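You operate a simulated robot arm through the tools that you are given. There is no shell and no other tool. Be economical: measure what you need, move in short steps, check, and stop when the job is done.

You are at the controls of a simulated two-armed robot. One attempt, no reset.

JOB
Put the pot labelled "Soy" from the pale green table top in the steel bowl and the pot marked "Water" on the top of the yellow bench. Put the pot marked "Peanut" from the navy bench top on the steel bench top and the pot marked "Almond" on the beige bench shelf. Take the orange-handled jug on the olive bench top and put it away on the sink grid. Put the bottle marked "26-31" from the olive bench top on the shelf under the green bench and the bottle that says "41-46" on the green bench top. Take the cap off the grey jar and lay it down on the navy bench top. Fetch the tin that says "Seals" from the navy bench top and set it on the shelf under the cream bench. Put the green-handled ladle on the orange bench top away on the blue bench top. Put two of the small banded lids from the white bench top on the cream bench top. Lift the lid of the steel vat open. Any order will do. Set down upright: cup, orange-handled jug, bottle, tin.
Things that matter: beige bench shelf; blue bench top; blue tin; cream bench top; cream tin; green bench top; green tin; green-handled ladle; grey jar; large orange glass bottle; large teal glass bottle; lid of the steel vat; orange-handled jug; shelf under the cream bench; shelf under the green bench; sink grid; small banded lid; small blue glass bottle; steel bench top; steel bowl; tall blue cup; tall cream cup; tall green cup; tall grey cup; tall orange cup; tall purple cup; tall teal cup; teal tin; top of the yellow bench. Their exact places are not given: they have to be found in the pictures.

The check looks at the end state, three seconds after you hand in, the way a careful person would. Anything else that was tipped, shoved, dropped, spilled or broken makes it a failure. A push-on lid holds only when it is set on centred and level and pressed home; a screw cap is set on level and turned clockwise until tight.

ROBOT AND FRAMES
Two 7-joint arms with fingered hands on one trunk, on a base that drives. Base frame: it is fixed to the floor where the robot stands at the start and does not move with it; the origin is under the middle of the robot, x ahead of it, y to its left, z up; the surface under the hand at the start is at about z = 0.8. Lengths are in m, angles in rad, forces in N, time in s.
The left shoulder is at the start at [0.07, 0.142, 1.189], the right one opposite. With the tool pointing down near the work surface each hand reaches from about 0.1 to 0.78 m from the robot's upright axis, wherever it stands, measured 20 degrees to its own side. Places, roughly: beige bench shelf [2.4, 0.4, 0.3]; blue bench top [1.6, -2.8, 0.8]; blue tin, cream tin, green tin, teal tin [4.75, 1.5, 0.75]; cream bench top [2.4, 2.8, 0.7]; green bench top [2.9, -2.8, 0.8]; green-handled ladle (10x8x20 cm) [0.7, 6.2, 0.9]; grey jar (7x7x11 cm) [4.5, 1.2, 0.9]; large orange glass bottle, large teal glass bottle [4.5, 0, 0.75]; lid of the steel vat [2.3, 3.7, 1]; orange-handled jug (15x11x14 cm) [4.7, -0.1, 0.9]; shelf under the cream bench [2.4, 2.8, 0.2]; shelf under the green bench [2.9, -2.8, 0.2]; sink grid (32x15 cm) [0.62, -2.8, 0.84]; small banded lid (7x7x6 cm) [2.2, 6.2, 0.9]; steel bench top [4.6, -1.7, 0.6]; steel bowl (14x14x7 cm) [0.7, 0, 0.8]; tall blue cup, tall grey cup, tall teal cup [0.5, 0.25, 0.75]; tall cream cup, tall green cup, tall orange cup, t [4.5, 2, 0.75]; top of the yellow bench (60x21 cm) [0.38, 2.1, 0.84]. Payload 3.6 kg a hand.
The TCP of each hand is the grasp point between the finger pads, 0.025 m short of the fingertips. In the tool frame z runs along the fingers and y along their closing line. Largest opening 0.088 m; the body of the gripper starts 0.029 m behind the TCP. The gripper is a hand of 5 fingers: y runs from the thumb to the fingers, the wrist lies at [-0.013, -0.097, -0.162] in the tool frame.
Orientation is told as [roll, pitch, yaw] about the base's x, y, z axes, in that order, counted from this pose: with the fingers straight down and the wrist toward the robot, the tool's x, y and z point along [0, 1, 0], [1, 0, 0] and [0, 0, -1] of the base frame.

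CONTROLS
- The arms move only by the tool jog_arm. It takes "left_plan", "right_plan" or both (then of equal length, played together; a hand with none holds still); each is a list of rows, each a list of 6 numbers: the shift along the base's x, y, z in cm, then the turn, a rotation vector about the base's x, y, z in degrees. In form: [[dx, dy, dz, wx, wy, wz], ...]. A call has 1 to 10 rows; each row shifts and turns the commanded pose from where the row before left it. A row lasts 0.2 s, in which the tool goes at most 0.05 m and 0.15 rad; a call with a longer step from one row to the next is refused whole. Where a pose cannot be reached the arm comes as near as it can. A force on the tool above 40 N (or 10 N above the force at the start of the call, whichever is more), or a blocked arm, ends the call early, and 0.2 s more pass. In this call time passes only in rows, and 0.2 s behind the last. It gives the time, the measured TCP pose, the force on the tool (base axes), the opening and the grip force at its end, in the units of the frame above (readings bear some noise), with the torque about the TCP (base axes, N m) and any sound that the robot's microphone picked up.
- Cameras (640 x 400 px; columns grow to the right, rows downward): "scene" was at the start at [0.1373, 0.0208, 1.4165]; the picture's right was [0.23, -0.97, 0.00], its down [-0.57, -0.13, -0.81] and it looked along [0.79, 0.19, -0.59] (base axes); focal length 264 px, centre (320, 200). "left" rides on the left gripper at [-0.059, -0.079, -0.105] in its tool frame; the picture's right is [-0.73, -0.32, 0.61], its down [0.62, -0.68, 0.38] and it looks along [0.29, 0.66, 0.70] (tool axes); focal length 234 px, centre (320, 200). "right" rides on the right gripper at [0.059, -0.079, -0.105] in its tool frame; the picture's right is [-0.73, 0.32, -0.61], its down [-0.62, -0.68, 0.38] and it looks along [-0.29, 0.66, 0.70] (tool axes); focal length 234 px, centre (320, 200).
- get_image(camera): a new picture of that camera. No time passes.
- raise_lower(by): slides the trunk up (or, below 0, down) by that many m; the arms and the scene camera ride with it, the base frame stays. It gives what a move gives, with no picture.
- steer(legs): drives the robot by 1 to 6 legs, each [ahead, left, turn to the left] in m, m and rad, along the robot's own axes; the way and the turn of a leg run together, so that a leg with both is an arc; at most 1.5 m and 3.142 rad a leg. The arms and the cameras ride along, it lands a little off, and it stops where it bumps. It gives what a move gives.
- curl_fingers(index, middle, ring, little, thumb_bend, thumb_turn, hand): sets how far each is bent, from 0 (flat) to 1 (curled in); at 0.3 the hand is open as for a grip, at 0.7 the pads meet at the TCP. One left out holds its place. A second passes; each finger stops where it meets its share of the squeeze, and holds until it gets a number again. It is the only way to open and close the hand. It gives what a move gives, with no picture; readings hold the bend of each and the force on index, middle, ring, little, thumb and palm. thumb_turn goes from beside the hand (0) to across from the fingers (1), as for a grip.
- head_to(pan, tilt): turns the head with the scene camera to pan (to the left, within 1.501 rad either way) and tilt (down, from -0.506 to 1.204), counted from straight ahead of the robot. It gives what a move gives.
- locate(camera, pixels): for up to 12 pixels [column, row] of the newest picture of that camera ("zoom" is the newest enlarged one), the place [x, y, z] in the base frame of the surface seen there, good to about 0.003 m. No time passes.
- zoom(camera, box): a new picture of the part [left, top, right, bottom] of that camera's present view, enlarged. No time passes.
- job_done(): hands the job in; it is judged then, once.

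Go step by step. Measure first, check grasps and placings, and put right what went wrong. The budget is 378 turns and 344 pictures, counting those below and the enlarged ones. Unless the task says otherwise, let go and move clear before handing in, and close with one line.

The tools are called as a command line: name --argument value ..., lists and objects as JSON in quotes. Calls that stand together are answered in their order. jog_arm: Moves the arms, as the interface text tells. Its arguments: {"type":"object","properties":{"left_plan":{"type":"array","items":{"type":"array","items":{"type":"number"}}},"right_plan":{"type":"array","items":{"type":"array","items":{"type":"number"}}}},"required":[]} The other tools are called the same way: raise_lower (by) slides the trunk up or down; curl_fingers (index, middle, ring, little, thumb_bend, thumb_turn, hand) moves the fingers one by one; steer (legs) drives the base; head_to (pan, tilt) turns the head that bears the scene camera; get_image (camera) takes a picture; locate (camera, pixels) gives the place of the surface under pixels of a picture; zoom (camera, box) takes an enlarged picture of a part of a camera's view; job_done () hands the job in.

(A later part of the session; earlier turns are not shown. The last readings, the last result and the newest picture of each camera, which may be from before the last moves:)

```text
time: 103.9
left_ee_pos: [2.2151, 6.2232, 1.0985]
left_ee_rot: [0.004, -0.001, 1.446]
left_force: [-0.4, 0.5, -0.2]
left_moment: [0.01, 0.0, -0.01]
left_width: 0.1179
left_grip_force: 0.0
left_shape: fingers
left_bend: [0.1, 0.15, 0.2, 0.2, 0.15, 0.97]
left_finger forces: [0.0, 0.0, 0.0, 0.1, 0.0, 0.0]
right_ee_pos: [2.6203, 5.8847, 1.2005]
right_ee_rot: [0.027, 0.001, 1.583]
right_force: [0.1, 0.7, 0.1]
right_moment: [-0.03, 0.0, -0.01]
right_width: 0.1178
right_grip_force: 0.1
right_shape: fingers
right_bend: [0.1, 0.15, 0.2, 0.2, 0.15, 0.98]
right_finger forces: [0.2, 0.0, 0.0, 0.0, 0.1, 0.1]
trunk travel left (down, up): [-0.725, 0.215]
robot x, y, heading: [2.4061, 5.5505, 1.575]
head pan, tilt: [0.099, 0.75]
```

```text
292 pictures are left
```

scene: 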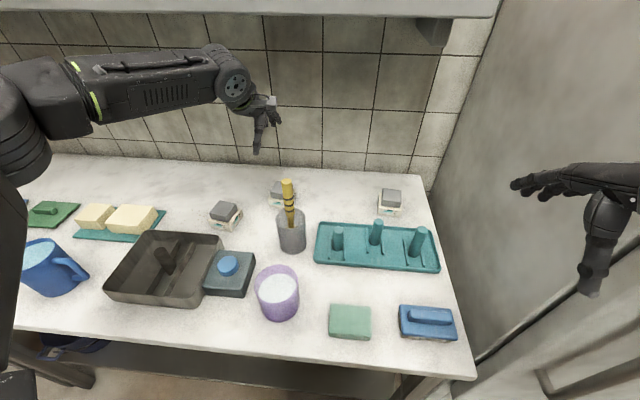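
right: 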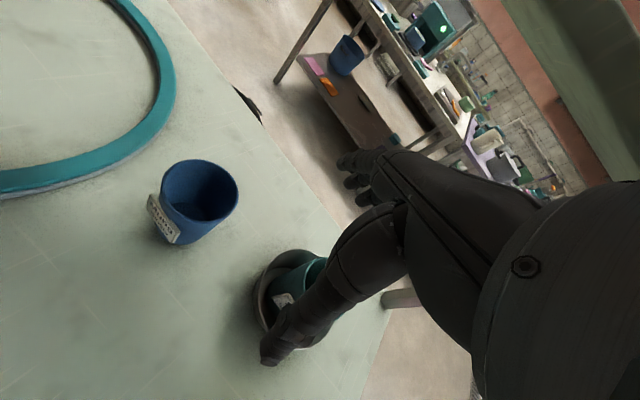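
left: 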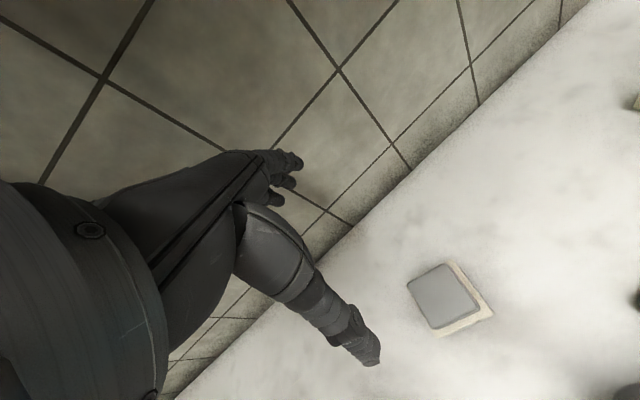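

jog_arm --left_plan '[[0, -3, -2, 0, 0, 0], [0, -3, -2, 0, 0, 0], [0, 0, -3, 0, 0, 0], [0, 0, -3, 0, 0, 0], [0, 0, 0, 0, 0, 0]]'

get_image --camera "left"

get_image --camera "scene"

```text
time: 105.1
left_ee_pos: [2.2125, 6.1617, 0.9999]
left_ee_rot: [0.001, -0.003, 1.446]
left_force: [0.1, 0.3, -0.2]
left_moment: [-0.05, 0.03, 0.02]
left_width: 0.1178
left_grip_force: 0.2
left_shape: fingers
left_bend: [0.1, 0.15, 0.2, 0.2, 0.15, 0.97]
left_finger forces: [0.0, 0.0, 0.1, 0.1, 0.0, 0.0]
right_ee_pos: [2.6195, 5.8843, 1.2013]
right_ee_rot: [0.028, -0.001, 1.583]
right_force: [-0.6, 0.6, 0.0]
right_moment: [0.02, 0.01, 0.01]
right_width: 0.1177
right_grip_force: 0.1
right_shape: fingers
right_bend: [0.1, 0.15, 0.2, 0.2, 0.15, 0.98]
right_finger forces: [0.0, 0.1, 0.0, 0.0, 0.0, 0.0]
trunk travel left (down, up): [-0.725, 0.215]
robot x, y, heading: [2.4063, 5.5493, 1.577]
head pan, tilt: [0.099, 0.75]
```

```text
291 pictures are left
```

left: 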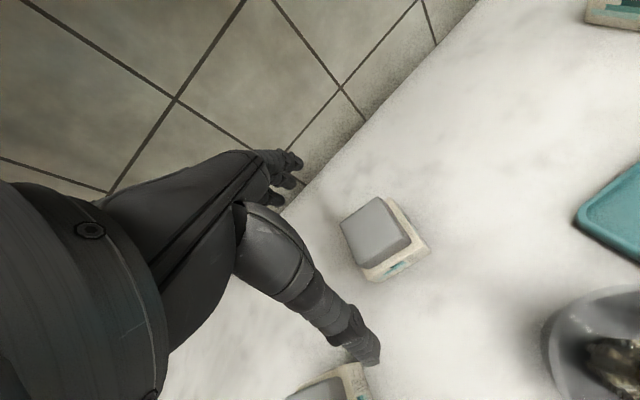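

```text
290 pictures are left
```

scene: 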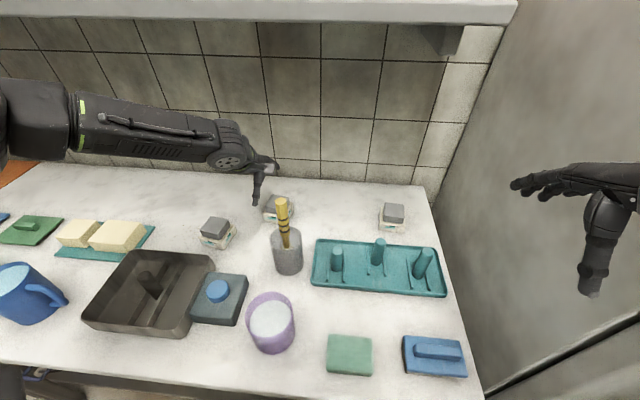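

I shift onto L2 and set the fingers slightly narrower, then descend.

curl_fingers --hand "left" --index 0.25 --middle 0.25 --ring 0.25 --little 0.25 --thumb_bend 0.25

jog_arm --left_plan '[[1.5, 1.7, 0, 0, 0, 0], [0, 1.7, 0, 0, 0, 0], [0, 0, -3, 0, 0, 0], [0, 0, -3, 0, 0, 0], [0, 0, 0, 0, 0, 0]]'

get_image --camera "left"

zoom --camera "scene" --box '[200, 130, 340, 260]'

```text
time: 106.1
left_ee_pos: [2.2132, 6.1618, 1.0003]
left_ee_rot: [0.002, -0.002, 1.446]
left_force: [-0.1, -0.4, 0.8]
left_moment: [0.02, -0.01, 0.01]
left_width: 0.0947
left_grip_force: 0.0
left_shape: fingers
left_bend: [0.25, 0.25, 0.25, 0.25, 0.25, 0.97]
left_finger forces: [0.0, 0.0, 0.0, 0.1, 0.1, 0.0]
right_ee_pos: [2.6199, 5.8828, 1.2016]
right_ee_rot: [0.028, 0.0, 1.583]
right_force: [-0.6, -0.7, -0.2]
right_moment: [0.02, 0.02, -0.03]
right_width: 0.118
right_grip_force: 0.2
right_shape: fingers
right_bend: [0.1, 0.15, 0.2, 0.2, 0.15, 0.98]
right_finger forces: [0.0, 0.0, 0.1, 0.1, 0.1, 0.0]
trunk travel left (down, up): [-0.725, 0.215]
robot x, y, heading: [2.4071, 5.5485, 1.576]
head pan, tilt: [0.099, 0.75]
```

```text
time: 107.3
left_ee_pos: [2.2099, 6.1699, 0.9557]
left_ee_rot: [0.003, -0.004, 1.445]
left_force: [-0.6, -0.5, -0.3]
left_moment: [0.01, -0.01, -0.02]
left_width: 0.0948
left_grip_force: 0.1
left_shape: fingers
left_bend: [0.25, 0.25, 0.25, 0.25, 0.25, 0.97]
left_finger forces: [0.2, 0.0, 0.0, 0.0, 0.0, 0.0]
left hand out of reach, approached as far as the arm can: row 2, 3, 4
right_ee_pos: [2.6204, 5.8829, 1.201]
right_ee_rot: [0.027, 0.001, 1.582]
right_force: [0.4, -0.1, 0.0]
right_moment: [-0.02, 0.02, -0.03]
right_width: 0.1174
right_grip_force: 0.1
right_shape: fingers
right_bend: [0.1, 0.15, 0.2, 0.2, 0.15, 0.98]
right_finger forces: [0.0, 0.0, 0.1, 0.1, 0.1, 0.0]
trunk travel left (down, up): [-0.725, 0.215]
robot x, y, heading: [2.404, 5.5487, 1.576]
head pan, tilt: [0.099, 0.75]
```

```text
289 pictures are left
```

left: 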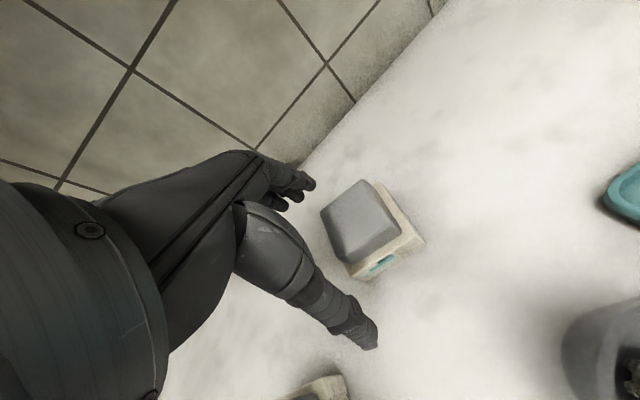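

```text
3.08 times, centred on (270, 195) of scene
```

zoom: 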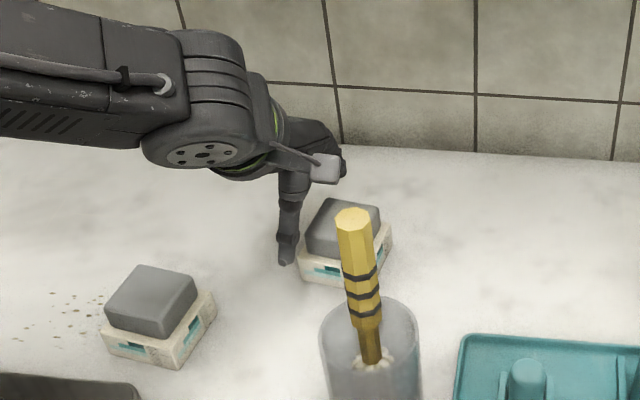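

Reach is limited by the wrist yaw I added; I turn the yaw back and retry.

jog_arm --left_plan '[[0, 0, 2, 0, 0, 4], [0, 0, 1, 0, 0, 4], [0.8, 1.3, 0, 0, 0, 0], [0.9, 1.3, 0, 0, 0, 0], [0, 0, 0, 0, 0, 0]]'

get_image --camera "left"

```text
time: 108.5
left_ee_pos: [2.2167, 6.1819, 0.994]
left_ee_rot: [0.003, -0.002, 1.586]
left_force: [0.3, 0.1, -0.4]
left_moment: [0.01, -0.01, -0.01]
left_width: 0.0947
left_grip_force: 0.0
left_shape: fingers
left_bend: [0.25, 0.25, 0.25, 0.25, 0.25, 0.97]
left_finger forces: [0.0, 0.0, 0.0, 0.0, 0.0, 0.1]
left hand out of reach, approached as far as the arm can: row 3, 4
right_ee_pos: [2.6203, 5.8845, 1.2009]
right_ee_rot: [0.028, 0.0, 1.584]
right_force: [0.1, -0.2, 0.3]
right_moment: [-0.03, 0.02, 0.0]
right_width: 0.1177
right_grip_force: 0.0
right_shape: fingers
right_bend: [0.1, 0.15, 0.2, 0.2, 0.15, 0.98]
right_finger forces: [0.1, 0.0, 0.0, 0.0, 0.0, 0.0]
trunk travel left (down, up): [-0.725, 0.215]
robot x, y, heading: [2.4063, 5.5491, 1.573]
head pan, tilt: [0.099, 0.75]
```

```text
287 pictures are left
```

left: 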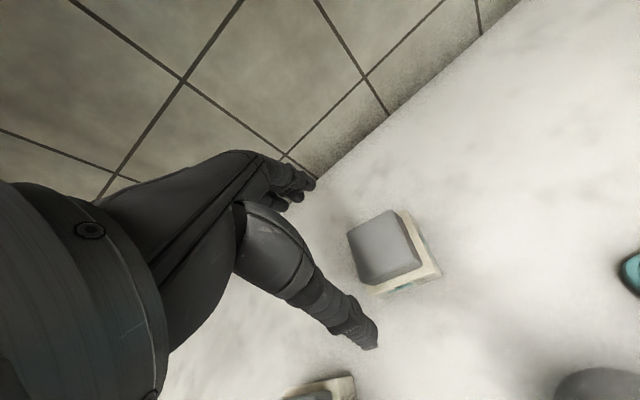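

Still 2 cm short. I creep the base 5 cm closer.

steer --legs '[[0.05, 0, 0]]'

jog_arm --left_plan '[[0.5, -2, 0, 0, 0, 0], [0.5, -1.6, 0, 0, 0, 0], [0, 0, 0, 0, 0, 0]]'

get_image --camera "left"

```text
time: 109.4
left_ee_pos: [2.2194, 6.2001, 0.9991]
left_ee_rot: [0.001, -0.009, 1.579]
left_force: [0.2, -0.2, 0.3]
left_moment: [0.0, -0.01, 0.01]
left_width: 0.0946
left_grip_force: 0.0
left_shape: fingers
left_bend: [0.25, 0.25, 0.25, 0.25, 0.25, 0.97]
left_finger forces: [0.1, 0.0, 0.1, 0.0, 0.0, 0.1]
right_ee_pos: [2.6204, 5.8973, 1.2031]
right_ee_rot: [0.025, -0.011, 1.581]
right_force: [-0.4, -0.8, 0.7]
right_moment: [-0.01, -0.03, -0.05]
right_width: 0.1177
right_grip_force: 0.2
right_shape: fingers
right_bend: [0.1, 0.15, 0.2, 0.2, 0.15, 0.98]
right_finger forces: [0.0, 0.0, 0.1, 0.1, 0.0, 0.0]
trunk travel left (down, up): [-0.725, 0.215]
robot x, y, heading: [2.4066, 5.5763, 1.566]
head pan, tilt: [0.099, 0.75]
stopped in leg 1: the robot was blocked; the commanded pose is now the measured one
```

```text
time: 110.2
left_ee_pos: [2.2282, 6.1615, 0.9983]
left_ee_rot: [0.0, -0.011, 1.582]
left_force: [-0.1, 0.4, -0.2]
left_moment: [-0.01, -0.01, -0.05]
left_width: 0.0945
left_grip_force: 0.0
left_shape: fingers
left_bend: [0.25, 0.25, 0.25, 0.25, 0.25, 0.97]
left_finger forces: [0.0, 0.0, 0.1, 0.0, 0.0, 0.0]
right_ee_pos: [2.6205, 5.8968, 1.2026]
right_ee_rot: [0.024, -0.01, 1.581]
right_force: [-0.4, 1.1, -0.2]
right_moment: [-0.05, -0.01, -0.02]
right_width: 0.1179
right_grip_force: 0.1
right_shape: fingers
right_bend: [0.1, 0.15, 0.2, 0.2, 0.15, 0.98]
right_finger forces: [0.0, 0.0, 0.0, 0.0, 0.0, 0.0]
trunk travel left (down, up): [-0.725, 0.215]
robot x, y, heading: [2.4045, 5.573, 1.568]
head pan, tilt: [0.099, 0.75]
```

```text
286 pictures are left
```

left: 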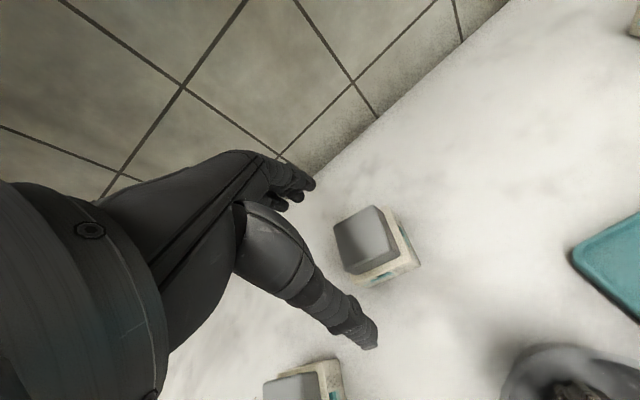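

The base touches the bench now. The lid is 3.4 cm further on; I try reaching it and descending.

jog_arm --left_plan '[[0, 1.7, 0, 0, 0, 0], [0, 1.7, 0, 0, 0, 0], [0, 0, -3, 0, 0, 0], [0, 0, -3, 0, 0, 0], [0, 0, -2, 0, 0, 0], [0, 0, 0, 0, 0, 0]]'

get_image --camera "left"

```text
time: 111.6
left_ee_pos: [2.2032, 6.1677, 0.9428]
left_ee_rot: [-0.001, -0.011, 1.58]
left_force: [0.0, 0.0, 0.0]
left_moment: [0.04, -0.03, 0.03]
left_width: 0.0946
left_grip_force: 0.1
left_shape: fingers
left_bend: [0.25, 0.25, 0.25, 0.25, 0.25, 0.97]
left_finger forces: [0.1, 0.0, 0.1, 0.0, 0.0, 0.0]
left hand out of reach, approached as far as the arm can: row 2, 3, 4, 5
right_ee_pos: [2.6199, 5.8966, 1.2031]
right_ee_rot: [0.025, -0.011, 1.58]
right_force: [0.3, 0.1, -0.3]
right_moment: [0.0, 0.0, 0.02]
right_width: 0.1174
right_grip_force: 0.1
right_shape: fingers
right_bend: [0.1, 0.15, 0.2, 0.2, 0.15, 0.98]
right_finger forces: [0.1, 0.0, 0.1, 0.0, 0.1, 0.1]
trunk travel left (down, up): [-0.725, 0.215]
robot x, y, heading: [2.4005, 5.5778, 1.568]
head pan, tilt: [0.099, 0.75]
```

```text
285 pictures are left
```

left: 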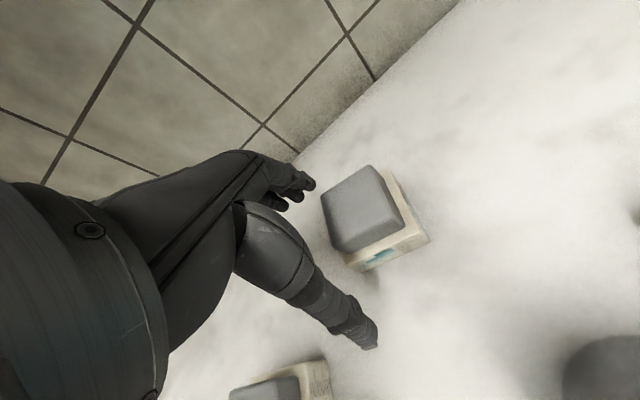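

Reach shrinks as the hand goes low, so the shoulder is too high. I lift the hand and lower the trunk by 0.12.

jog_arm --left_plan '[[0, -1, 4, 0, 0, 0], [0, -1, 4, 0, 0, 0], [0, -1, 4, 0, 0, 0], [0, -1, 4, 0, 0, 0], [0, 0, 0, 0, 0, 0]]' --right_plan '[[0, -1, 1, 0, 0, 0], [0, -1, 1, 0, 0, 0], [0, -1, 1, 0, 0, 0], [0, -1, 1, 0, 0, 0], [0, 0, 0, 0, 0, 0]]'

raise_lower --by -0.12

jog_arm --left_plan '[[0.8, 2, -1, 0, 0, 0], [0.8, 2, -1, 0, 0, 0], [0.8, 2, -1, 0, 0, 0], [0, 0.8, -1, 0, 0, 0], [0, 0, 0, 0, 0, 0]]'

get_image --camera "scene"

```text
time: 112.8
left_ee_pos: [2.2076, 6.1358, 1.0992]
left_ee_rot: [0.002, 0.001, 1.583]
left_force: [-0.2, -0.7, -0.4]
left_moment: [0.0, 0.01, -0.05]
left_width: 0.0946
left_grip_force: 0.0
left_shape: fingers
left_bend: [0.25, 0.25, 0.25, 0.25, 0.25, 0.97]
left_finger forces: [0.0, 0.1, 0.0, 0.1, 0.1, 0.0]
right_ee_pos: [2.5936, 5.8906, 1.2239]
right_ee_rot: [0.025, -0.001, 1.583]
right_force: [0.0, -0.2, -0.4]
right_moment: [-0.01, -0.01, -0.03]
right_width: 0.1175
right_grip_force: 0.1
right_shape: fingers
right_bend: [0.1, 0.15, 0.2, 0.2, 0.15, 0.98]
right_finger forces: [0.1, 0.1, 0.0, 0.0, 0.0, 0.0]
right hand out of reach, approached as far as the arm can: row 1, 2, 3, 4
trunk travel left (down, up): [-0.725, 0.215]
robot x, y, heading: [2.4027, 5.5737, 1.57]
head pan, tilt: [0.099, 0.75]
```

```text
time: 114.3
left_ee_pos: [2.207, 6.1338, 0.98]
left_ee_rot: [0.003, 0.0, 1.581]
left_force: [-0.6, 0.9, 0.2]
left_moment: [-0.01, 0.05, -0.01]
left_width: 0.0945
left_grip_force: 0.0
left_shape: fingers
left_bend: [0.25, 0.25, 0.25, 0.25, 0.25, 0.97]
left_finger forces: [0.0, 0.1, 0.0, 0.1, 0.1, 0.1]
right_ee_pos: [2.5923, 5.8886, 1.1058]
right_ee_rot: [0.026, -0.004, 1.583]
right_force: [-0.5, 1.0, 0.5]
right_moment: [-0.01, -0.02, 0.03]
right_width: 0.1177
right_grip_force: 0.1
right_shape: fingers
right_bend: [0.1, 0.15, 0.2, 0.2, 0.15, 0.98]
right_finger forces: [0.0, 0.1, 0.1, 0.0, 0.1, 0.0]
trunk travel left (down, up): [-0.605, 0.335]
robot x, y, heading: [2.4045, 5.5714, 1.57]
head pan, tilt: [0.099, 0.75]
```

```text
time: 115.5
left_ee_pos: [2.2304, 6.2033, 0.9406]
left_ee_rot: [0.002, -0.001, 1.581]
left_force: [0.2, -0.2, -0.3]
left_moment: [0.0, 0.0, 0.0]
left_width: 0.0946
left_grip_force: 0.0
left_shape: fingers
left_bend: [0.25, 0.25, 0.25, 0.25, 0.25, 0.97]
left_finger forces: [0.0, 0.0, 0.1, 0.0, 0.0, 0.0]
right_ee_pos: [2.5927, 5.8892, 1.1051]
right_ee_rot: [0.027, -0.003, 1.583]
right_force: [0.0, 0.7, -0.4]
right_moment: [0.0, 0.01, 0.01]
right_width: 0.1177
right_grip_force: 0.1
right_shape: fingers
right_bend: [0.1, 0.15, 0.2, 0.2, 0.15, 0.98]
right_finger forces: [0.0, 0.0, 0.1, 0.0, 0.0, 0.1]
trunk travel left (down, up): [-0.605, 0.335]
robot x, y, heading: [2.3996, 5.5709, 1.565]
head pan, tilt: [0.099, 0.75]
```

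```text
284 pictures are left
```

scene: 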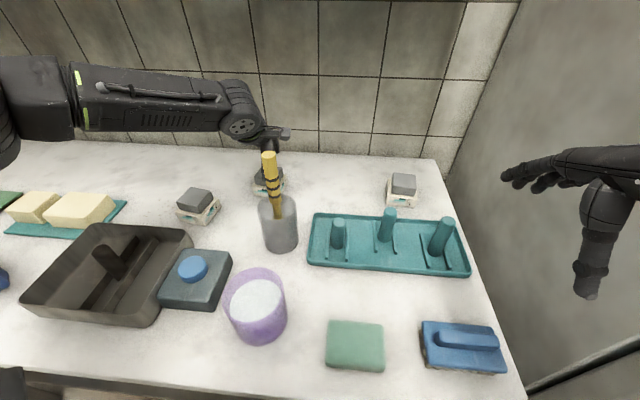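

Lowering the trunk solved it. I fine-tune and descend onto L2.

jog_arm --left_plan '[[-0.3, -0.6, 0, 0, 0, -3], [0, 0, -2, 0, 0, 0], [0, 0, -2, 0, 0, 0], [0, 0, -1.6, 0, 0, 0], [0, 0, 0, 0, 0, 0]]'

get_image --camera "left"

zoom --camera "scene" --box '[200, 100, 340, 220]'

```text
time: 116.7
left_ee_pos: [2.2302, 6.1979, 0.8828]
left_ee_rot: [0.001, -0.003, 1.529]
left_force: [-0.3, -0.2, 1.3]
left_moment: [0.0, -0.02, -0.02]
left_width: 0.0945
left_grip_force: 0.1
left_shape: fingers
left_bend: [0.25, 0.25, 0.25, 0.25, 0.25, 0.97]
left_finger forces: [0.0, 0.0, 0.0, 0.0, 0.1, 0.1]
right_ee_pos: [2.5928, 5.89, 1.104]
right_ee_rot: [0.027, -0.003, 1.585]
right_force: [0.6, 0.6, 0.1]
right_moment: [-0.04, -0.01, 0.0]
right_width: 0.1177
right_grip_force: 0.2
right_shape: fingers
right_bend: [0.1, 0.15, 0.2, 0.2, 0.15, 0.98]
right_finger forces: [0.0, 0.0, 0.1, 0.1, 0.0, 0.0]
trunk travel left (down, up): [-0.605, 0.335]
robot x, y, heading: [2.4047, 5.5713, 1.567]
head pan, tilt: [0.099, 0.75]
```

```text
283 pictures are left
```

left: 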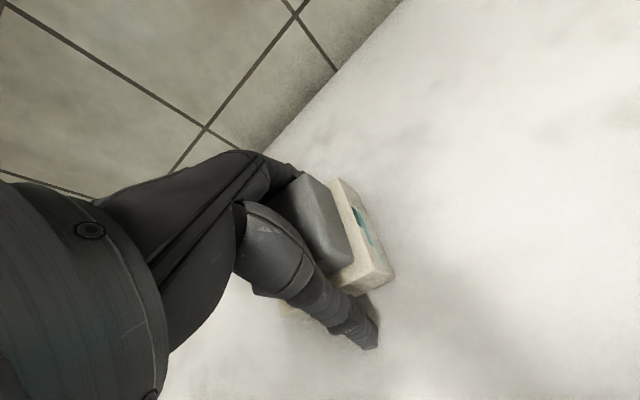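

```text
3.33 times, centred on (270, 160) of scene
```

zoom: 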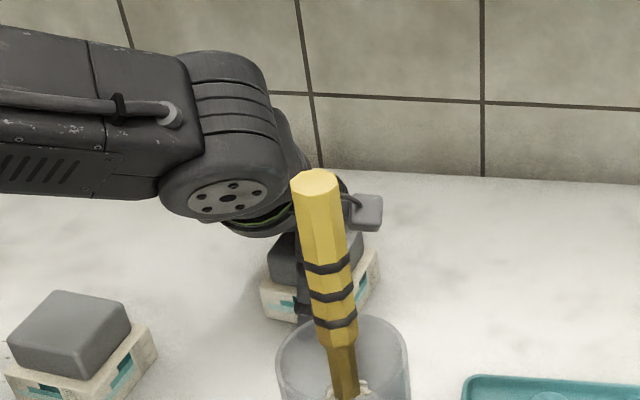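

Straddled. I close and lift.

curl_fingers --hand "left" --index 0.7 --middle 0.7 --ring 0.7 --little 0.7 --thumb_bend 0.7

jog_arm --left_plan '[[0, 0, 3, 0, 0, 0], [0, 0, 4, 0, 0, 0], [0, 0, 4, 0, 0, 0], [-1, -2, 4, 0, 0, 0], [-2, -4, 2, 0, 0, 0], [-2, -4, 0, 0, 0, 0], [0, 0, 0, 0, 0, 0]]'

get_image --camera "left"

get_image --camera "scene"

```text
time: 117.7
left_ee_pos: [2.2315, 6.1975, 0.8834]
left_ee_rot: [0.004, -0.004, 1.529]
left_force: [0.1, 0.7, 7.3]
left_moment: [0.29, 0.07, -0.09]
left_width: 0.0618
left_grip_force: 30.5
left_shape: fingers
left_bend: [0.41, 0.48, 0.47, 0.67, 0.47, 0.92]
left_finger forces: [12.2, 8.2, 8.9, 2.7, 29.2, 0.0]
right_ee_pos: [2.5934, 5.8886, 1.1054]
right_ee_rot: [0.027, -0.003, 1.584]
right_force: [-0.2, 0.4, -0.9]
right_moment: [0.01, -0.02, 0.01]
right_width: 0.1176
right_grip_force: 0.1
right_shape: fingers
right_bend: [0.1, 0.15, 0.2, 0.2, 0.15, 0.98]
right_finger forces: [0.0, 0.0, 0.0, 0.1, 0.1, 0.0]
trunk travel left (down, up): [-0.605, 0.335]
robot x, y, heading: [2.4037, 5.5718, 1.565]
head pan, tilt: [0.099, 0.75]
```

```text
time: 119.3
left_ee_pos: [2.18, 6.0975, 1.0545]
left_ee_rot: [0.002, 0.0, 1.529]
left_force: [-0.1, 1.5, -0.7]
left_moment: [0.02, -0.02, 0.01]
left_width: 0.0612
left_grip_force: 27.8
left_shape: fingers
left_bend: [0.41, 0.48, 0.48, 0.67, 0.48, 0.92]
left_finger forces: [10.8, 7.6, 8.0, 2.7, 26.9, 0.1]
right_ee_pos: [2.5927, 5.8908, 1.1048]
right_ee_rot: [0.028, -0.002, 1.583]
right_force: [0.0, -0.6, -0.1]
right_moment: [0.0, 0.01, 0.02]
right_width: 0.1177
right_grip_force: 0.0
right_shape: fingers
right_bend: [0.1, 0.15, 0.2, 0.2, 0.15, 0.98]
right_finger forces: [0.1, 0.0, 0.0, 0.1, 0.1, 0.0]
trunk travel left (down, up): [-0.605, 0.335]
robot x, y, heading: [2.4056, 5.5747, 1.569]
head pan, tilt: [0.099, 0.75]
```

```text
281 pictures are left
```

left: 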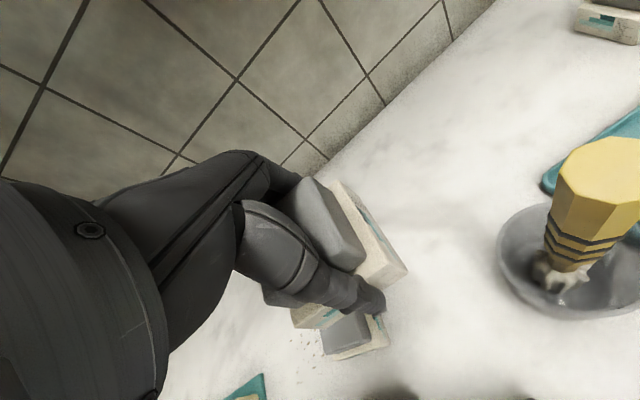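

```text
280 pictures are left
```

scene: 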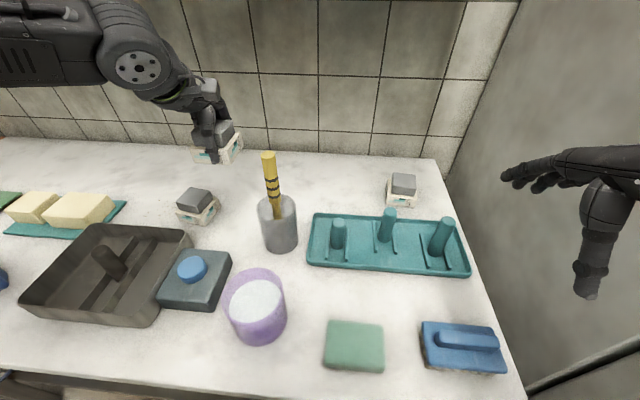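

L2 is held. I tuck the left hand away and shift the base left so the right hand faces L1.

jog_arm --left_plan '[[-3, -2.5, 1.5, 0, 0, 0], [-3, -2.5, 1.5, 0, 0, 0], [-3, -2.5, 1.5, 0, 0, 0], [-3, -2.5, 0, 0, 0, 0]]'

steer --legs '[[-0.03, 0.43, 0]]'

jog_arm --right_plan '[[0, 4, 0, -1.6, 0, -2], [0, 4, 0, 0, 0, -2], [0, 4, 0, 0, 0, -2], [0, 4, 0, 0, 0, -2], [0, 0, 0, 0, 0, 0]]'

get_image --camera "scene"

```text
time: 120.3
left_ee_pos: [2.0552, 5.9959, 1.0959]
left_ee_rot: [-0.001, -0.004, 1.527]
left_force: [-0.3, 1.5, -0.6]
left_moment: [0.03, 0.0, 0.02]
left_width: 0.0609
left_grip_force: 27.5
left_shape: fingers
left_bend: [0.41, 0.48, 0.48, 0.68, 0.48, 0.92]
left_finger forces: [10.6, 7.5, 7.8, 2.8, 26.3, 0.1]
right_ee_pos: [2.5903, 5.8893, 1.1056]
right_ee_rot: [0.025, -0.004, 1.585]
right_force: [-0.2, -0.7, 0.8]
right_moment: [0.0, -0.02, -0.04]
right_width: 0.1178
right_grip_force: 0.1
right_shape: fingers
right_bend: [0.1, 0.15, 0.2, 0.2, 0.15, 0.98]
right_finger forces: [0.0, 0.1, 0.0, 0.0, 0.0, 0.1]
trunk travel left (down, up): [-0.605, 0.335]
robot x, y, heading: [2.4028, 5.5706, 1.567]
head pan, tilt: [0.099, 0.75]
```

```text
time: 122.9
left_ee_pos: [1.6314, 5.9673, 1.0956]
left_ee_rot: [0.002, -0.001, 1.528]
left_force: [-0.3, 0.1, -1.5]
left_moment: [0.02, 0.01, 0.0]
left_width: 0.0606
left_grip_force: 27.3
left_shape: fingers
left_bend: [0.41, 0.48, 0.48, 0.68, 0.48, 0.92]
left_finger forces: [10.7, 7.5, 7.8, 2.7, 26.2, 0.0]
right_ee_pos: [2.1653, 5.8618, 1.1045]
right_ee_rot: [0.024, -0.001, 1.582]
right_force: [1.3, 0.0, 0.2]
right_moment: [-0.01, 0.01, 0.0]
right_width: 0.1178
right_grip_force: 0.0
right_shape: fingers
right_bend: [0.1, 0.15, 0.2, 0.2, 0.15, 0.98]
right_finger forces: [0.0, 0.1, 0.0, 0.0, 0.0, 0.1]
trunk travel left (down, up): [-0.605, 0.335]
robot x, y, heading: [1.9758, 5.5473, 1.568]
head pan, tilt: [0.099, 0.75]
```

```text
time: 124.1
left_ee_pos: [1.6309, 5.9678, 1.0962]
left_ee_rot: [0.002, -0.004, 1.526]
left_force: [0.7, -0.6, -1.3]
left_moment: [0.03, -0.01, 0.03]
left_width: 0.0608
left_grip_force: 27.5
left_shape: fingers
left_bend: [0.41, 0.48, 0.48, 0.68, 0.48, 0.92]
left_finger forces: [10.5, 7.4, 7.8, 2.7, 26.2, 0.0]
right_ee_pos: [2.1637, 6.0233, 1.1034]
right_ee_rot: [0.025, 0.025, 1.442]
right_force: [-0.5, -0.5, 0.3]
right_moment: [0.01, 0.02, 0.0]
right_width: 0.1173
right_grip_force: 0.1
right_shape: fingers
right_bend: [0.1, 0.15, 0.2, 0.2, 0.15, 0.98]
right_finger forces: [0.0, 0.0, 0.0, 0.0, 0.0, 0.0]
trunk travel left (down, up): [-0.605, 0.335]
robot x, y, heading: [1.9757, 5.5465, 1.57]
head pan, tilt: [0.099, 0.75]
```

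```text
279 pictures are left
```

scene: 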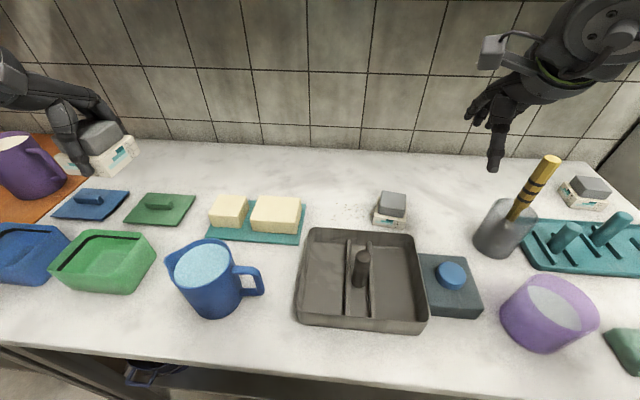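

I square up the right hand, set its fingers and move over L1.

curl_fingers --hand "right" --index 0.25 --middle 0.25 --ring 0.25 --little 0.25 --thumb_bend 0.25

jog_arm --right_plan '[[-2.5, 2.5, 0, 1.6, -1.4, 0], [-2.5, 2.5, 0, 0, 0, 0], [-2.5, 2.5, 0, 0, 0, -1], [0, 0, -4, 0, 0, 0], [0, 0, -4, 0, 0, 0], [0, 0, -4, 0, 0, 0], [0, 0, 0, 0, 0, 0]]'

get_image --camera "right"

zoom --camera "scene" --box '[320, 120, 480, 260]'

```text
time: 125.1
left_ee_pos: [1.6292, 5.9705, 1.0967]
left_ee_rot: [0.003, -0.002, 1.526]
left_force: [0.9, -0.4, -0.7]
left_moment: [0.01, 0.01, 0.03]
left_width: 0.0608
left_grip_force: 27.5
left_shape: fingers
left_bend: [0.41, 0.48, 0.48, 0.68, 0.48, 0.92]
left_finger forces: [10.6, 7.5, 7.8, 2.8, 26.1, 0.0]
right_ee_pos: [2.1637, 6.0221, 1.1011]
right_ee_rot: [0.025, 0.028, 1.442]
right_force: [0.0, 0.2, 0.5]
right_moment: [-0.05, 0.03, 0.01]
right_width: 0.0949
right_grip_force: 0.1
right_shape: fingers
right_bend: [0.25, 0.25, 0.25, 0.25, 0.25, 0.98]
right_finger forces: [0.0, 0.0, 0.0, 0.0, 0.1, 0.0]
trunk travel left (down, up): [-0.605, 0.335]
robot x, y, heading: [1.9786, 5.545, 1.566]
head pan, tilt: [0.099, 0.75]
```

```text
time: 126.7
left_ee_pos: [1.6301, 5.9688, 1.0971]
left_ee_rot: [0.002, -0.002, 1.528]
left_force: [0.3, -0.1, -1.6]
left_moment: [0.01, 0.01, 0.01]
left_width: 0.0609
left_grip_force: 27.7
left_shape: fingers
left_bend: [0.41, 0.48, 0.48, 0.68, 0.48, 0.92]
left_finger forces: [10.6, 7.4, 7.8, 2.7, 26.3, 0.0]
right_ee_pos: [2.0899, 6.0965, 0.9861]
right_ee_rot: [0.006, -0.006, 1.424]
right_force: [-0.5, -0.7, 0.3]
right_moment: [-0.01, 0.02, -0.02]
right_width: 0.0949
right_grip_force: 0.1
right_shape: fingers
right_bend: [0.25, 0.25, 0.25, 0.25, 0.25, 0.98]
right_finger forces: [0.0, 0.0, 0.1, 0.0, 0.0, 0.0]
trunk travel left (down, up): [-0.605, 0.335]
robot x, y, heading: [1.9757, 5.5438, 1.57]
head pan, tilt: [0.099, 0.75]
```

```text
278 pictures are left
```

right: 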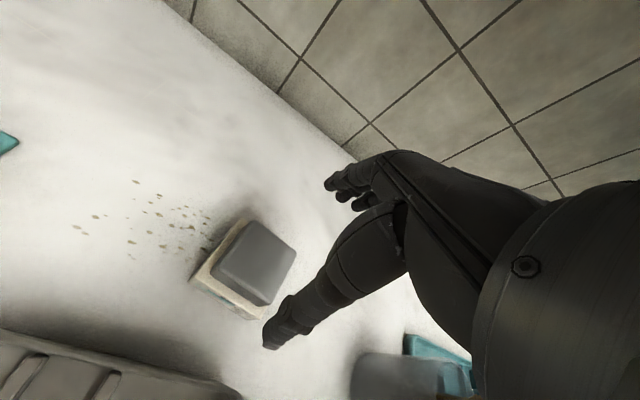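

```text
2.86 times, centred on (400, 190) of scene
```

zoom: 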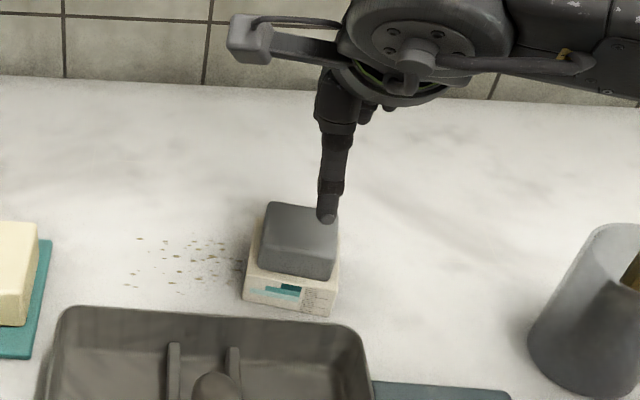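

Alignment is within 1 cm; I nudge 0.6 cm in −x and descend.

jog_arm --right_plan '[[-0.5, 0, -3, 0, 0, 0], [0, 0, -3, 0, 0, 0], [0, 0, -2.2, 0, 0, 0], [0, 0, -2, 0, 0, 0], [0, 0, 0, 0, 0, 0]]'

get_image --camera "right"

```text
time: 127.9
left_ee_pos: [1.6301, 5.969, 1.0967]
left_ee_rot: [0.001, -0.003, 1.526]
left_force: [0.2, -0.8, -0.9]
left_moment: [0.01, -0.02, -0.01]
left_width: 0.0608
left_grip_force: 27.1
left_shape: fingers
left_bend: [0.41, 0.48, 0.48, 0.68, 0.48, 0.92]
left_finger forces: [10.6, 7.4, 7.9, 2.7, 26.1, 0.0]
right_ee_pos: [2.0852, 6.0961, 0.8848]
right_ee_rot: [0.005, -0.006, 1.424]
right_force: [-0.6, 0.1, -0.5]
right_moment: [-0.04, -0.01, 0.0]
right_width: 0.0944
right_grip_force: 0.1
right_shape: fingers
right_bend: [0.25, 0.25, 0.25, 0.25, 0.25, 0.98]
right_finger forces: [0.0, 0.1, 0.1, 0.0, 0.0, 0.0]
trunk travel left (down, up): [-0.605, 0.335]
robot x, y, heading: [1.9771, 5.543, 1.564]
head pan, tilt: [0.099, 0.75]
```

```text
276 pictures are left
```

right: 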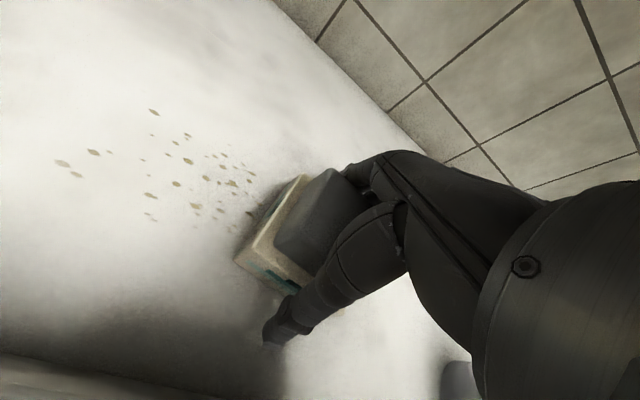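

curl_fingers --hand "right" --index 0.7 --middle 0.7 --ring 0.7 --little 0.7 --thumb_bend 0.7

jog_arm --right_plan '[[0, 0, 3, 0, 0, 0], [0, 0, 4, 0, 0, 0], [0, 0, 4, 0, 0, 0], [0, -2, 4, 0, 0, 0], [1, -4, 2, 0, 0, 0], [2, -4, 0, 0, 0, 0], [2, -4, 0, 0, 0, 0], [0, 0, 0, 0, 0, 0]]'

get_image --camera "right"

get_image --camera "scene"

```text
time: 128.9
left_ee_pos: [1.6293, 5.9692, 1.0971]
left_ee_rot: [-0.001, -0.003, 1.526]
left_force: [-0.7, -0.5, -1.5]
left_moment: [-0.01, 0.0, -0.02]
left_width: 0.061
left_grip_force: 26.7
left_shape: fingers
left_bend: [0.41, 0.48, 0.48, 0.68, 0.48, 0.92]
left_finger forces: [10.6, 7.4, 7.8, 2.7, 26.2, 0.0]
right_ee_pos: [2.0872, 6.0963, 0.8844]
right_ee_rot: [0.005, -0.007, 1.424]
right_force: [0.3, 3.5, 7.4]
right_moment: [0.3, -0.18, 0.06]
right_width: 0.0626
right_grip_force: 27.4
right_shape: fingers
right_bend: [0.43, 0.5, 0.51, 0.69, 0.43, 0.94]
right_finger forces: [11.1, 8.2, 8.5, 1.0, 27.0, 0.0]
trunk travel left (down, up): [-0.605, 0.335]
robot x, y, heading: [1.9768, 5.5435, 1.567]
head pan, tilt: [0.099, 0.75]
```

```text
time: 130.7
left_ee_pos: [1.6302, 5.9699, 1.0939]
left_ee_rot: [0.0, -0.001, 1.528]
left_force: [0.6, -0.1, -0.8]
left_moment: [0.01, -0.04, -0.01]
left_width: 0.061
left_grip_force: 27.3
left_shape: fingers
left_bend: [0.41, 0.48, 0.48, 0.68, 0.48, 0.92]
left_finger forces: [10.4, 7.4, 7.8, 2.7, 26.1, 0.0]
right_ee_pos: [2.1391, 5.9567, 1.0518]
right_ee_rot: [0.005, -0.005, 1.424]
right_force: [-0.6, 0.2, -1.3]
right_moment: [-0.04, -0.01, 0.0]
right_width: 0.0624
right_grip_force: 26.7
right_shape: fingers
right_bend: [0.43, 0.51, 0.52, 0.69, 0.43, 0.94]
right_finger forces: [10.1, 7.4, 7.7, 1.1, 26.2, 0.1]
trunk travel left (down, up): [-0.605, 0.335]
robot x, y, heading: [1.9771, 5.5426, 1.566]
head pan, tilt: [0.099, 0.75]
```

```text
275 pictures are left
```

right: 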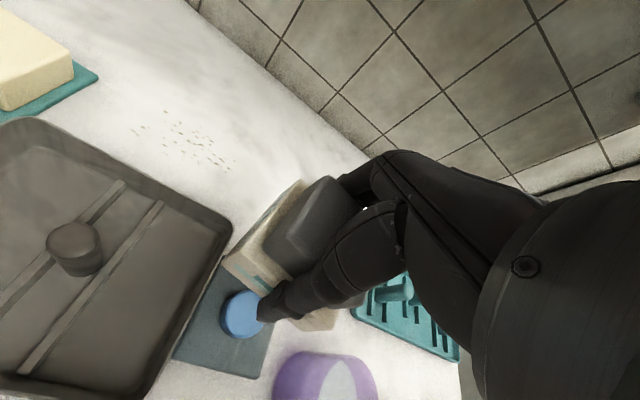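

```text
274 pictures are left
```

scene: 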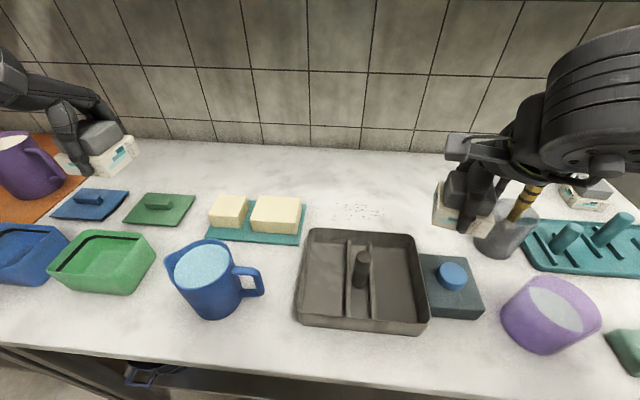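

Both lids are in hand. I back out and go round to the west side of the cream bench, facing it.

steer --legs '[[-0.65, 0, 0], [0, 0.6, 0], [0, 0, -1.567], [0, -1.0, 0]]'

head_to --pan -0.4 --tilt 0.5

get_image --camera "scene"

```text
time: 145.8
left_ee_pos: [1.8326, 4.2586, 1.0963]
left_ee_rot: [0.002, -0.002, -0.006]
left_force: [-0.8, -0.5, -1.3]
left_moment: [0.03, 0.02, -0.02]
left_width: 0.0606
left_grip_force: 26.4
left_shape: fingers
left_bend: [0.41, 0.49, 0.48, 0.68, 0.49, 0.92]
left_finger forces: [10.2, 7.4, 7.7, 2.8, 25.3, 0.0]
right_ee_pos: [1.8394, 3.749, 1.052]
right_ee_rot: [0.004, -0.005, -0.11]
right_force: [0.3, 0.1, -0.4]
right_moment: [-0.03, -0.06, 0.02]
right_width: 0.0618
right_grip_force: 25.2
right_shape: fingers
right_bend: [0.44, 0.51, 0.52, 0.69, 0.43, 0.94]
right_finger forces: [9.7, 7.2, 7.6, 1.1, 25.0, 0.0]
trunk travel left (down, up): [-0.605, 0.335]
robot x, y, heading: [1.4246, 3.8977, 0.033]
head pan, tilt: [0.099, 0.75]
```

```text
time: 146.7
left_ee_pos: [1.8332, 4.2587, 1.0963]
left_ee_rot: [0.003, -0.002, -0.006]
left_force: [0.2, 0.3, -1.3]
left_moment: [-0.02, -0.03, 0.0]
left_width: 0.0606
left_grip_force: 27.0
left_shape: fingers
left_bend: [0.41, 0.49, 0.48, 0.68, 0.49, 0.92]
left_finger forces: [10.2, 7.5, 7.6, 2.8, 25.4, 0.0]
right_ee_pos: [1.8393, 3.7498, 1.0534]
right_ee_rot: [0.005, -0.004, -0.112]
right_force: [0.0, -0.6, -1.5]
right_moment: [-0.01, 0.01, 0.04]
right_width: 0.062
right_grip_force: 25.1
right_shape: fingers
right_bend: [0.44, 0.51, 0.52, 0.69, 0.43, 0.94]
right_finger forces: [9.7, 7.2, 7.6, 1.1, 25.0, 0.1]
trunk travel left (down, up): [-0.605, 0.335]
robot x, y, heading: [1.4218, 3.8965, 0.034]
head pan, tilt: [-0.4, 0.499]
```

```text
273 pictures are left
```

scene: 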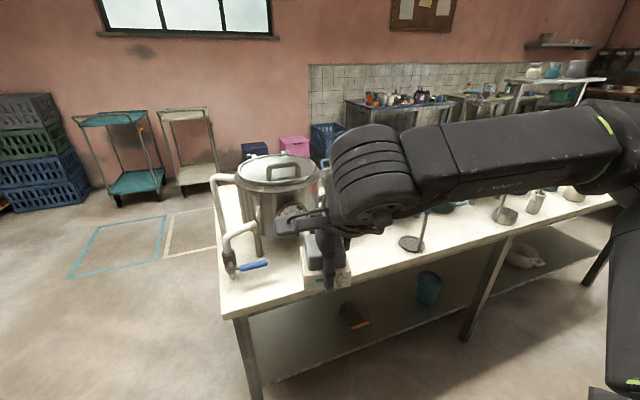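

zoom --camera "scene" --box '[200, 140, 460, 330]'

locate --camera "scene" --pixels '[[225, 310], [285, 290], [290, 260], [325, 285], [365, 255], [365, 270], [420, 240], [250, 268], [275, 165], [275, 185], [310, 180], [220, 195]]'

```text
2.11 times, centred on (330, 235) of scene
```

zoom: 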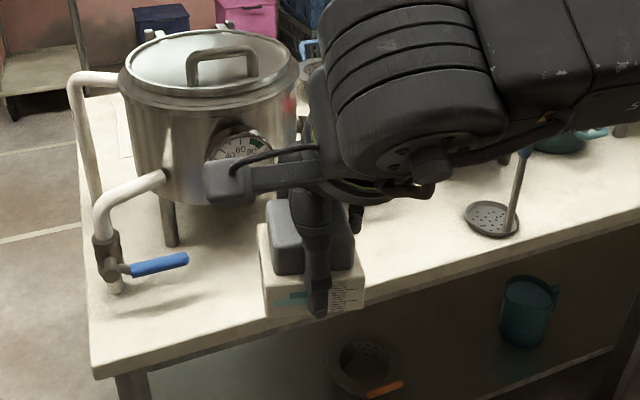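

```text
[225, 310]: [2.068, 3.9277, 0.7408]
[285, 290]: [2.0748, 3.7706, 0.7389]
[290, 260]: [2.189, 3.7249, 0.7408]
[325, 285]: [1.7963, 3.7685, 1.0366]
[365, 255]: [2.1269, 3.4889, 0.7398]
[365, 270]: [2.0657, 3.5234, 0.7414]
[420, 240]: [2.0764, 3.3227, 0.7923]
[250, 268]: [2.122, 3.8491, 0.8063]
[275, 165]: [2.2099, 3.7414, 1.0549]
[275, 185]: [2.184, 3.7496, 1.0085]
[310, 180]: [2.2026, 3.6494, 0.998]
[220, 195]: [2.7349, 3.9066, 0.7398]
```

Bench top is z 0.74. I move further south along the bench to find clear space for the lids.

steer --legs '[[0, -0.6, -0.033]]'

head_to --pan -0.1 --tilt 0.65

get_image --camera "scene"

```text
time: 150.1
left_ee_pos: [1.8544, 3.6387, 1.0961]
left_ee_rot: [0.002, -0.004, -0.047]
left_force: [-0.1, 0.1, -1.5]
left_moment: [0.03, -0.01, 0.02]
left_width: 0.0606
left_grip_force: 26.2
left_shape: fingers
left_bend: [0.41, 0.49, 0.48, 0.68, 0.49, 0.92]
left_finger forces: [10.2, 7.5, 7.6, 2.8, 25.4, 0.1]
right_ee_pos: [1.8398, 3.1323, 1.0521]
right_ee_rot: [0.006, -0.006, -0.151]
right_force: [-0.5, 0.0, -1.5]
right_moment: [-0.01, 0.0, 0.03]
right_width: 0.062
right_grip_force: 25.2
right_shape: fingers
right_bend: [0.44, 0.51, 0.52, 0.69, 0.43, 0.94]
right_finger forces: [9.8, 7.2, 7.5, 1.1, 25.1, 0.0]
trunk travel left (down, up): [-0.605, 0.335]
robot x, y, heading: [1.4302, 3.2982, -0.007]
head pan, tilt: [-0.4, 0.499]
```

```text
time: 150.9
left_ee_pos: [1.8537, 3.641, 1.096]
left_ee_rot: [0.002, -0.002, -0.047]
left_force: [-0.2, -0.3, -2.1]
left_moment: [0.0, 0.02, -0.01]
left_width: 0.0606
left_grip_force: 26.4
left_shape: fingers
left_bend: [0.41, 0.49, 0.48, 0.68, 0.49, 0.92]
left_finger forces: [10.2, 7.5, 7.6, 2.8, 25.4, 0.1]
right_ee_pos: [1.8389, 3.1328, 1.0515]
right_ee_rot: [0.004, -0.006, -0.15]
right_force: [-0.5, -0.6, -1.3]
right_moment: [-0.02, 0.01, 0.03]
right_width: 0.0618
right_grip_force: 25.5
right_shape: fingers
right_bend: [0.44, 0.51, 0.52, 0.69, 0.43, 0.94]
right_finger forces: [9.7, 7.2, 7.5, 1.1, 25.0, 0.0]
trunk travel left (down, up): [-0.605, 0.335]
robot x, y, heading: [1.4318, 3.2935, -0.007]
head pan, tilt: [-0.099, 0.649]
```

```text
271 pictures are left
```

scene: 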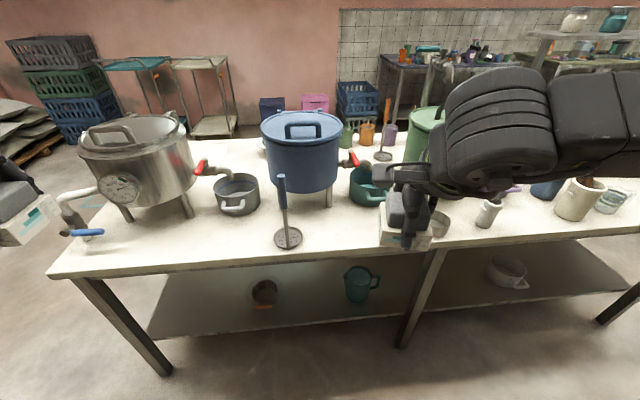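

locate --camera "scene" --pixels '[[220, 240], [240, 240], [215, 225], [288, 240], [283, 180], [345, 235], [345, 215], [330, 200], [185, 215], [235, 212], [365, 205], [375, 240]]'

zoom --camera "scene" --box '[70, 90, 330, 270]'

```text
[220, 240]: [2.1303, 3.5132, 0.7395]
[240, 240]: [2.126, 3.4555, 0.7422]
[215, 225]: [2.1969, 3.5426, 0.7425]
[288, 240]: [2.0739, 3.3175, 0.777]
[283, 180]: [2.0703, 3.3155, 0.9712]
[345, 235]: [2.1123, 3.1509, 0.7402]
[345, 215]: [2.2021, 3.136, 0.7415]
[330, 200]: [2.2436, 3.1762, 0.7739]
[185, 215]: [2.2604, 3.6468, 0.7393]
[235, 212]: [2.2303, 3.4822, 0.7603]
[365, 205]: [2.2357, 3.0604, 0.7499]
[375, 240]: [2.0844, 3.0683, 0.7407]
```

```text
2.22 times, centred on (200, 180) of scene
```

zoom: 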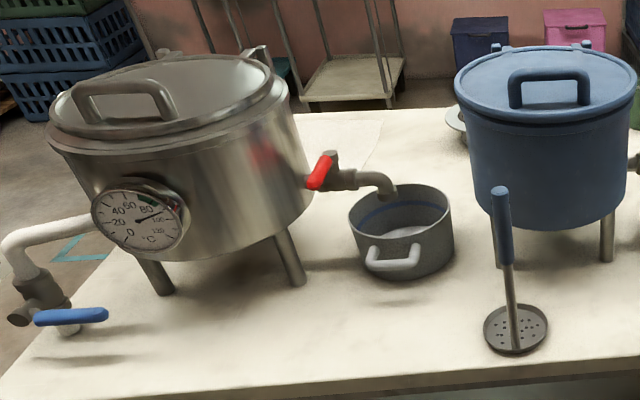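

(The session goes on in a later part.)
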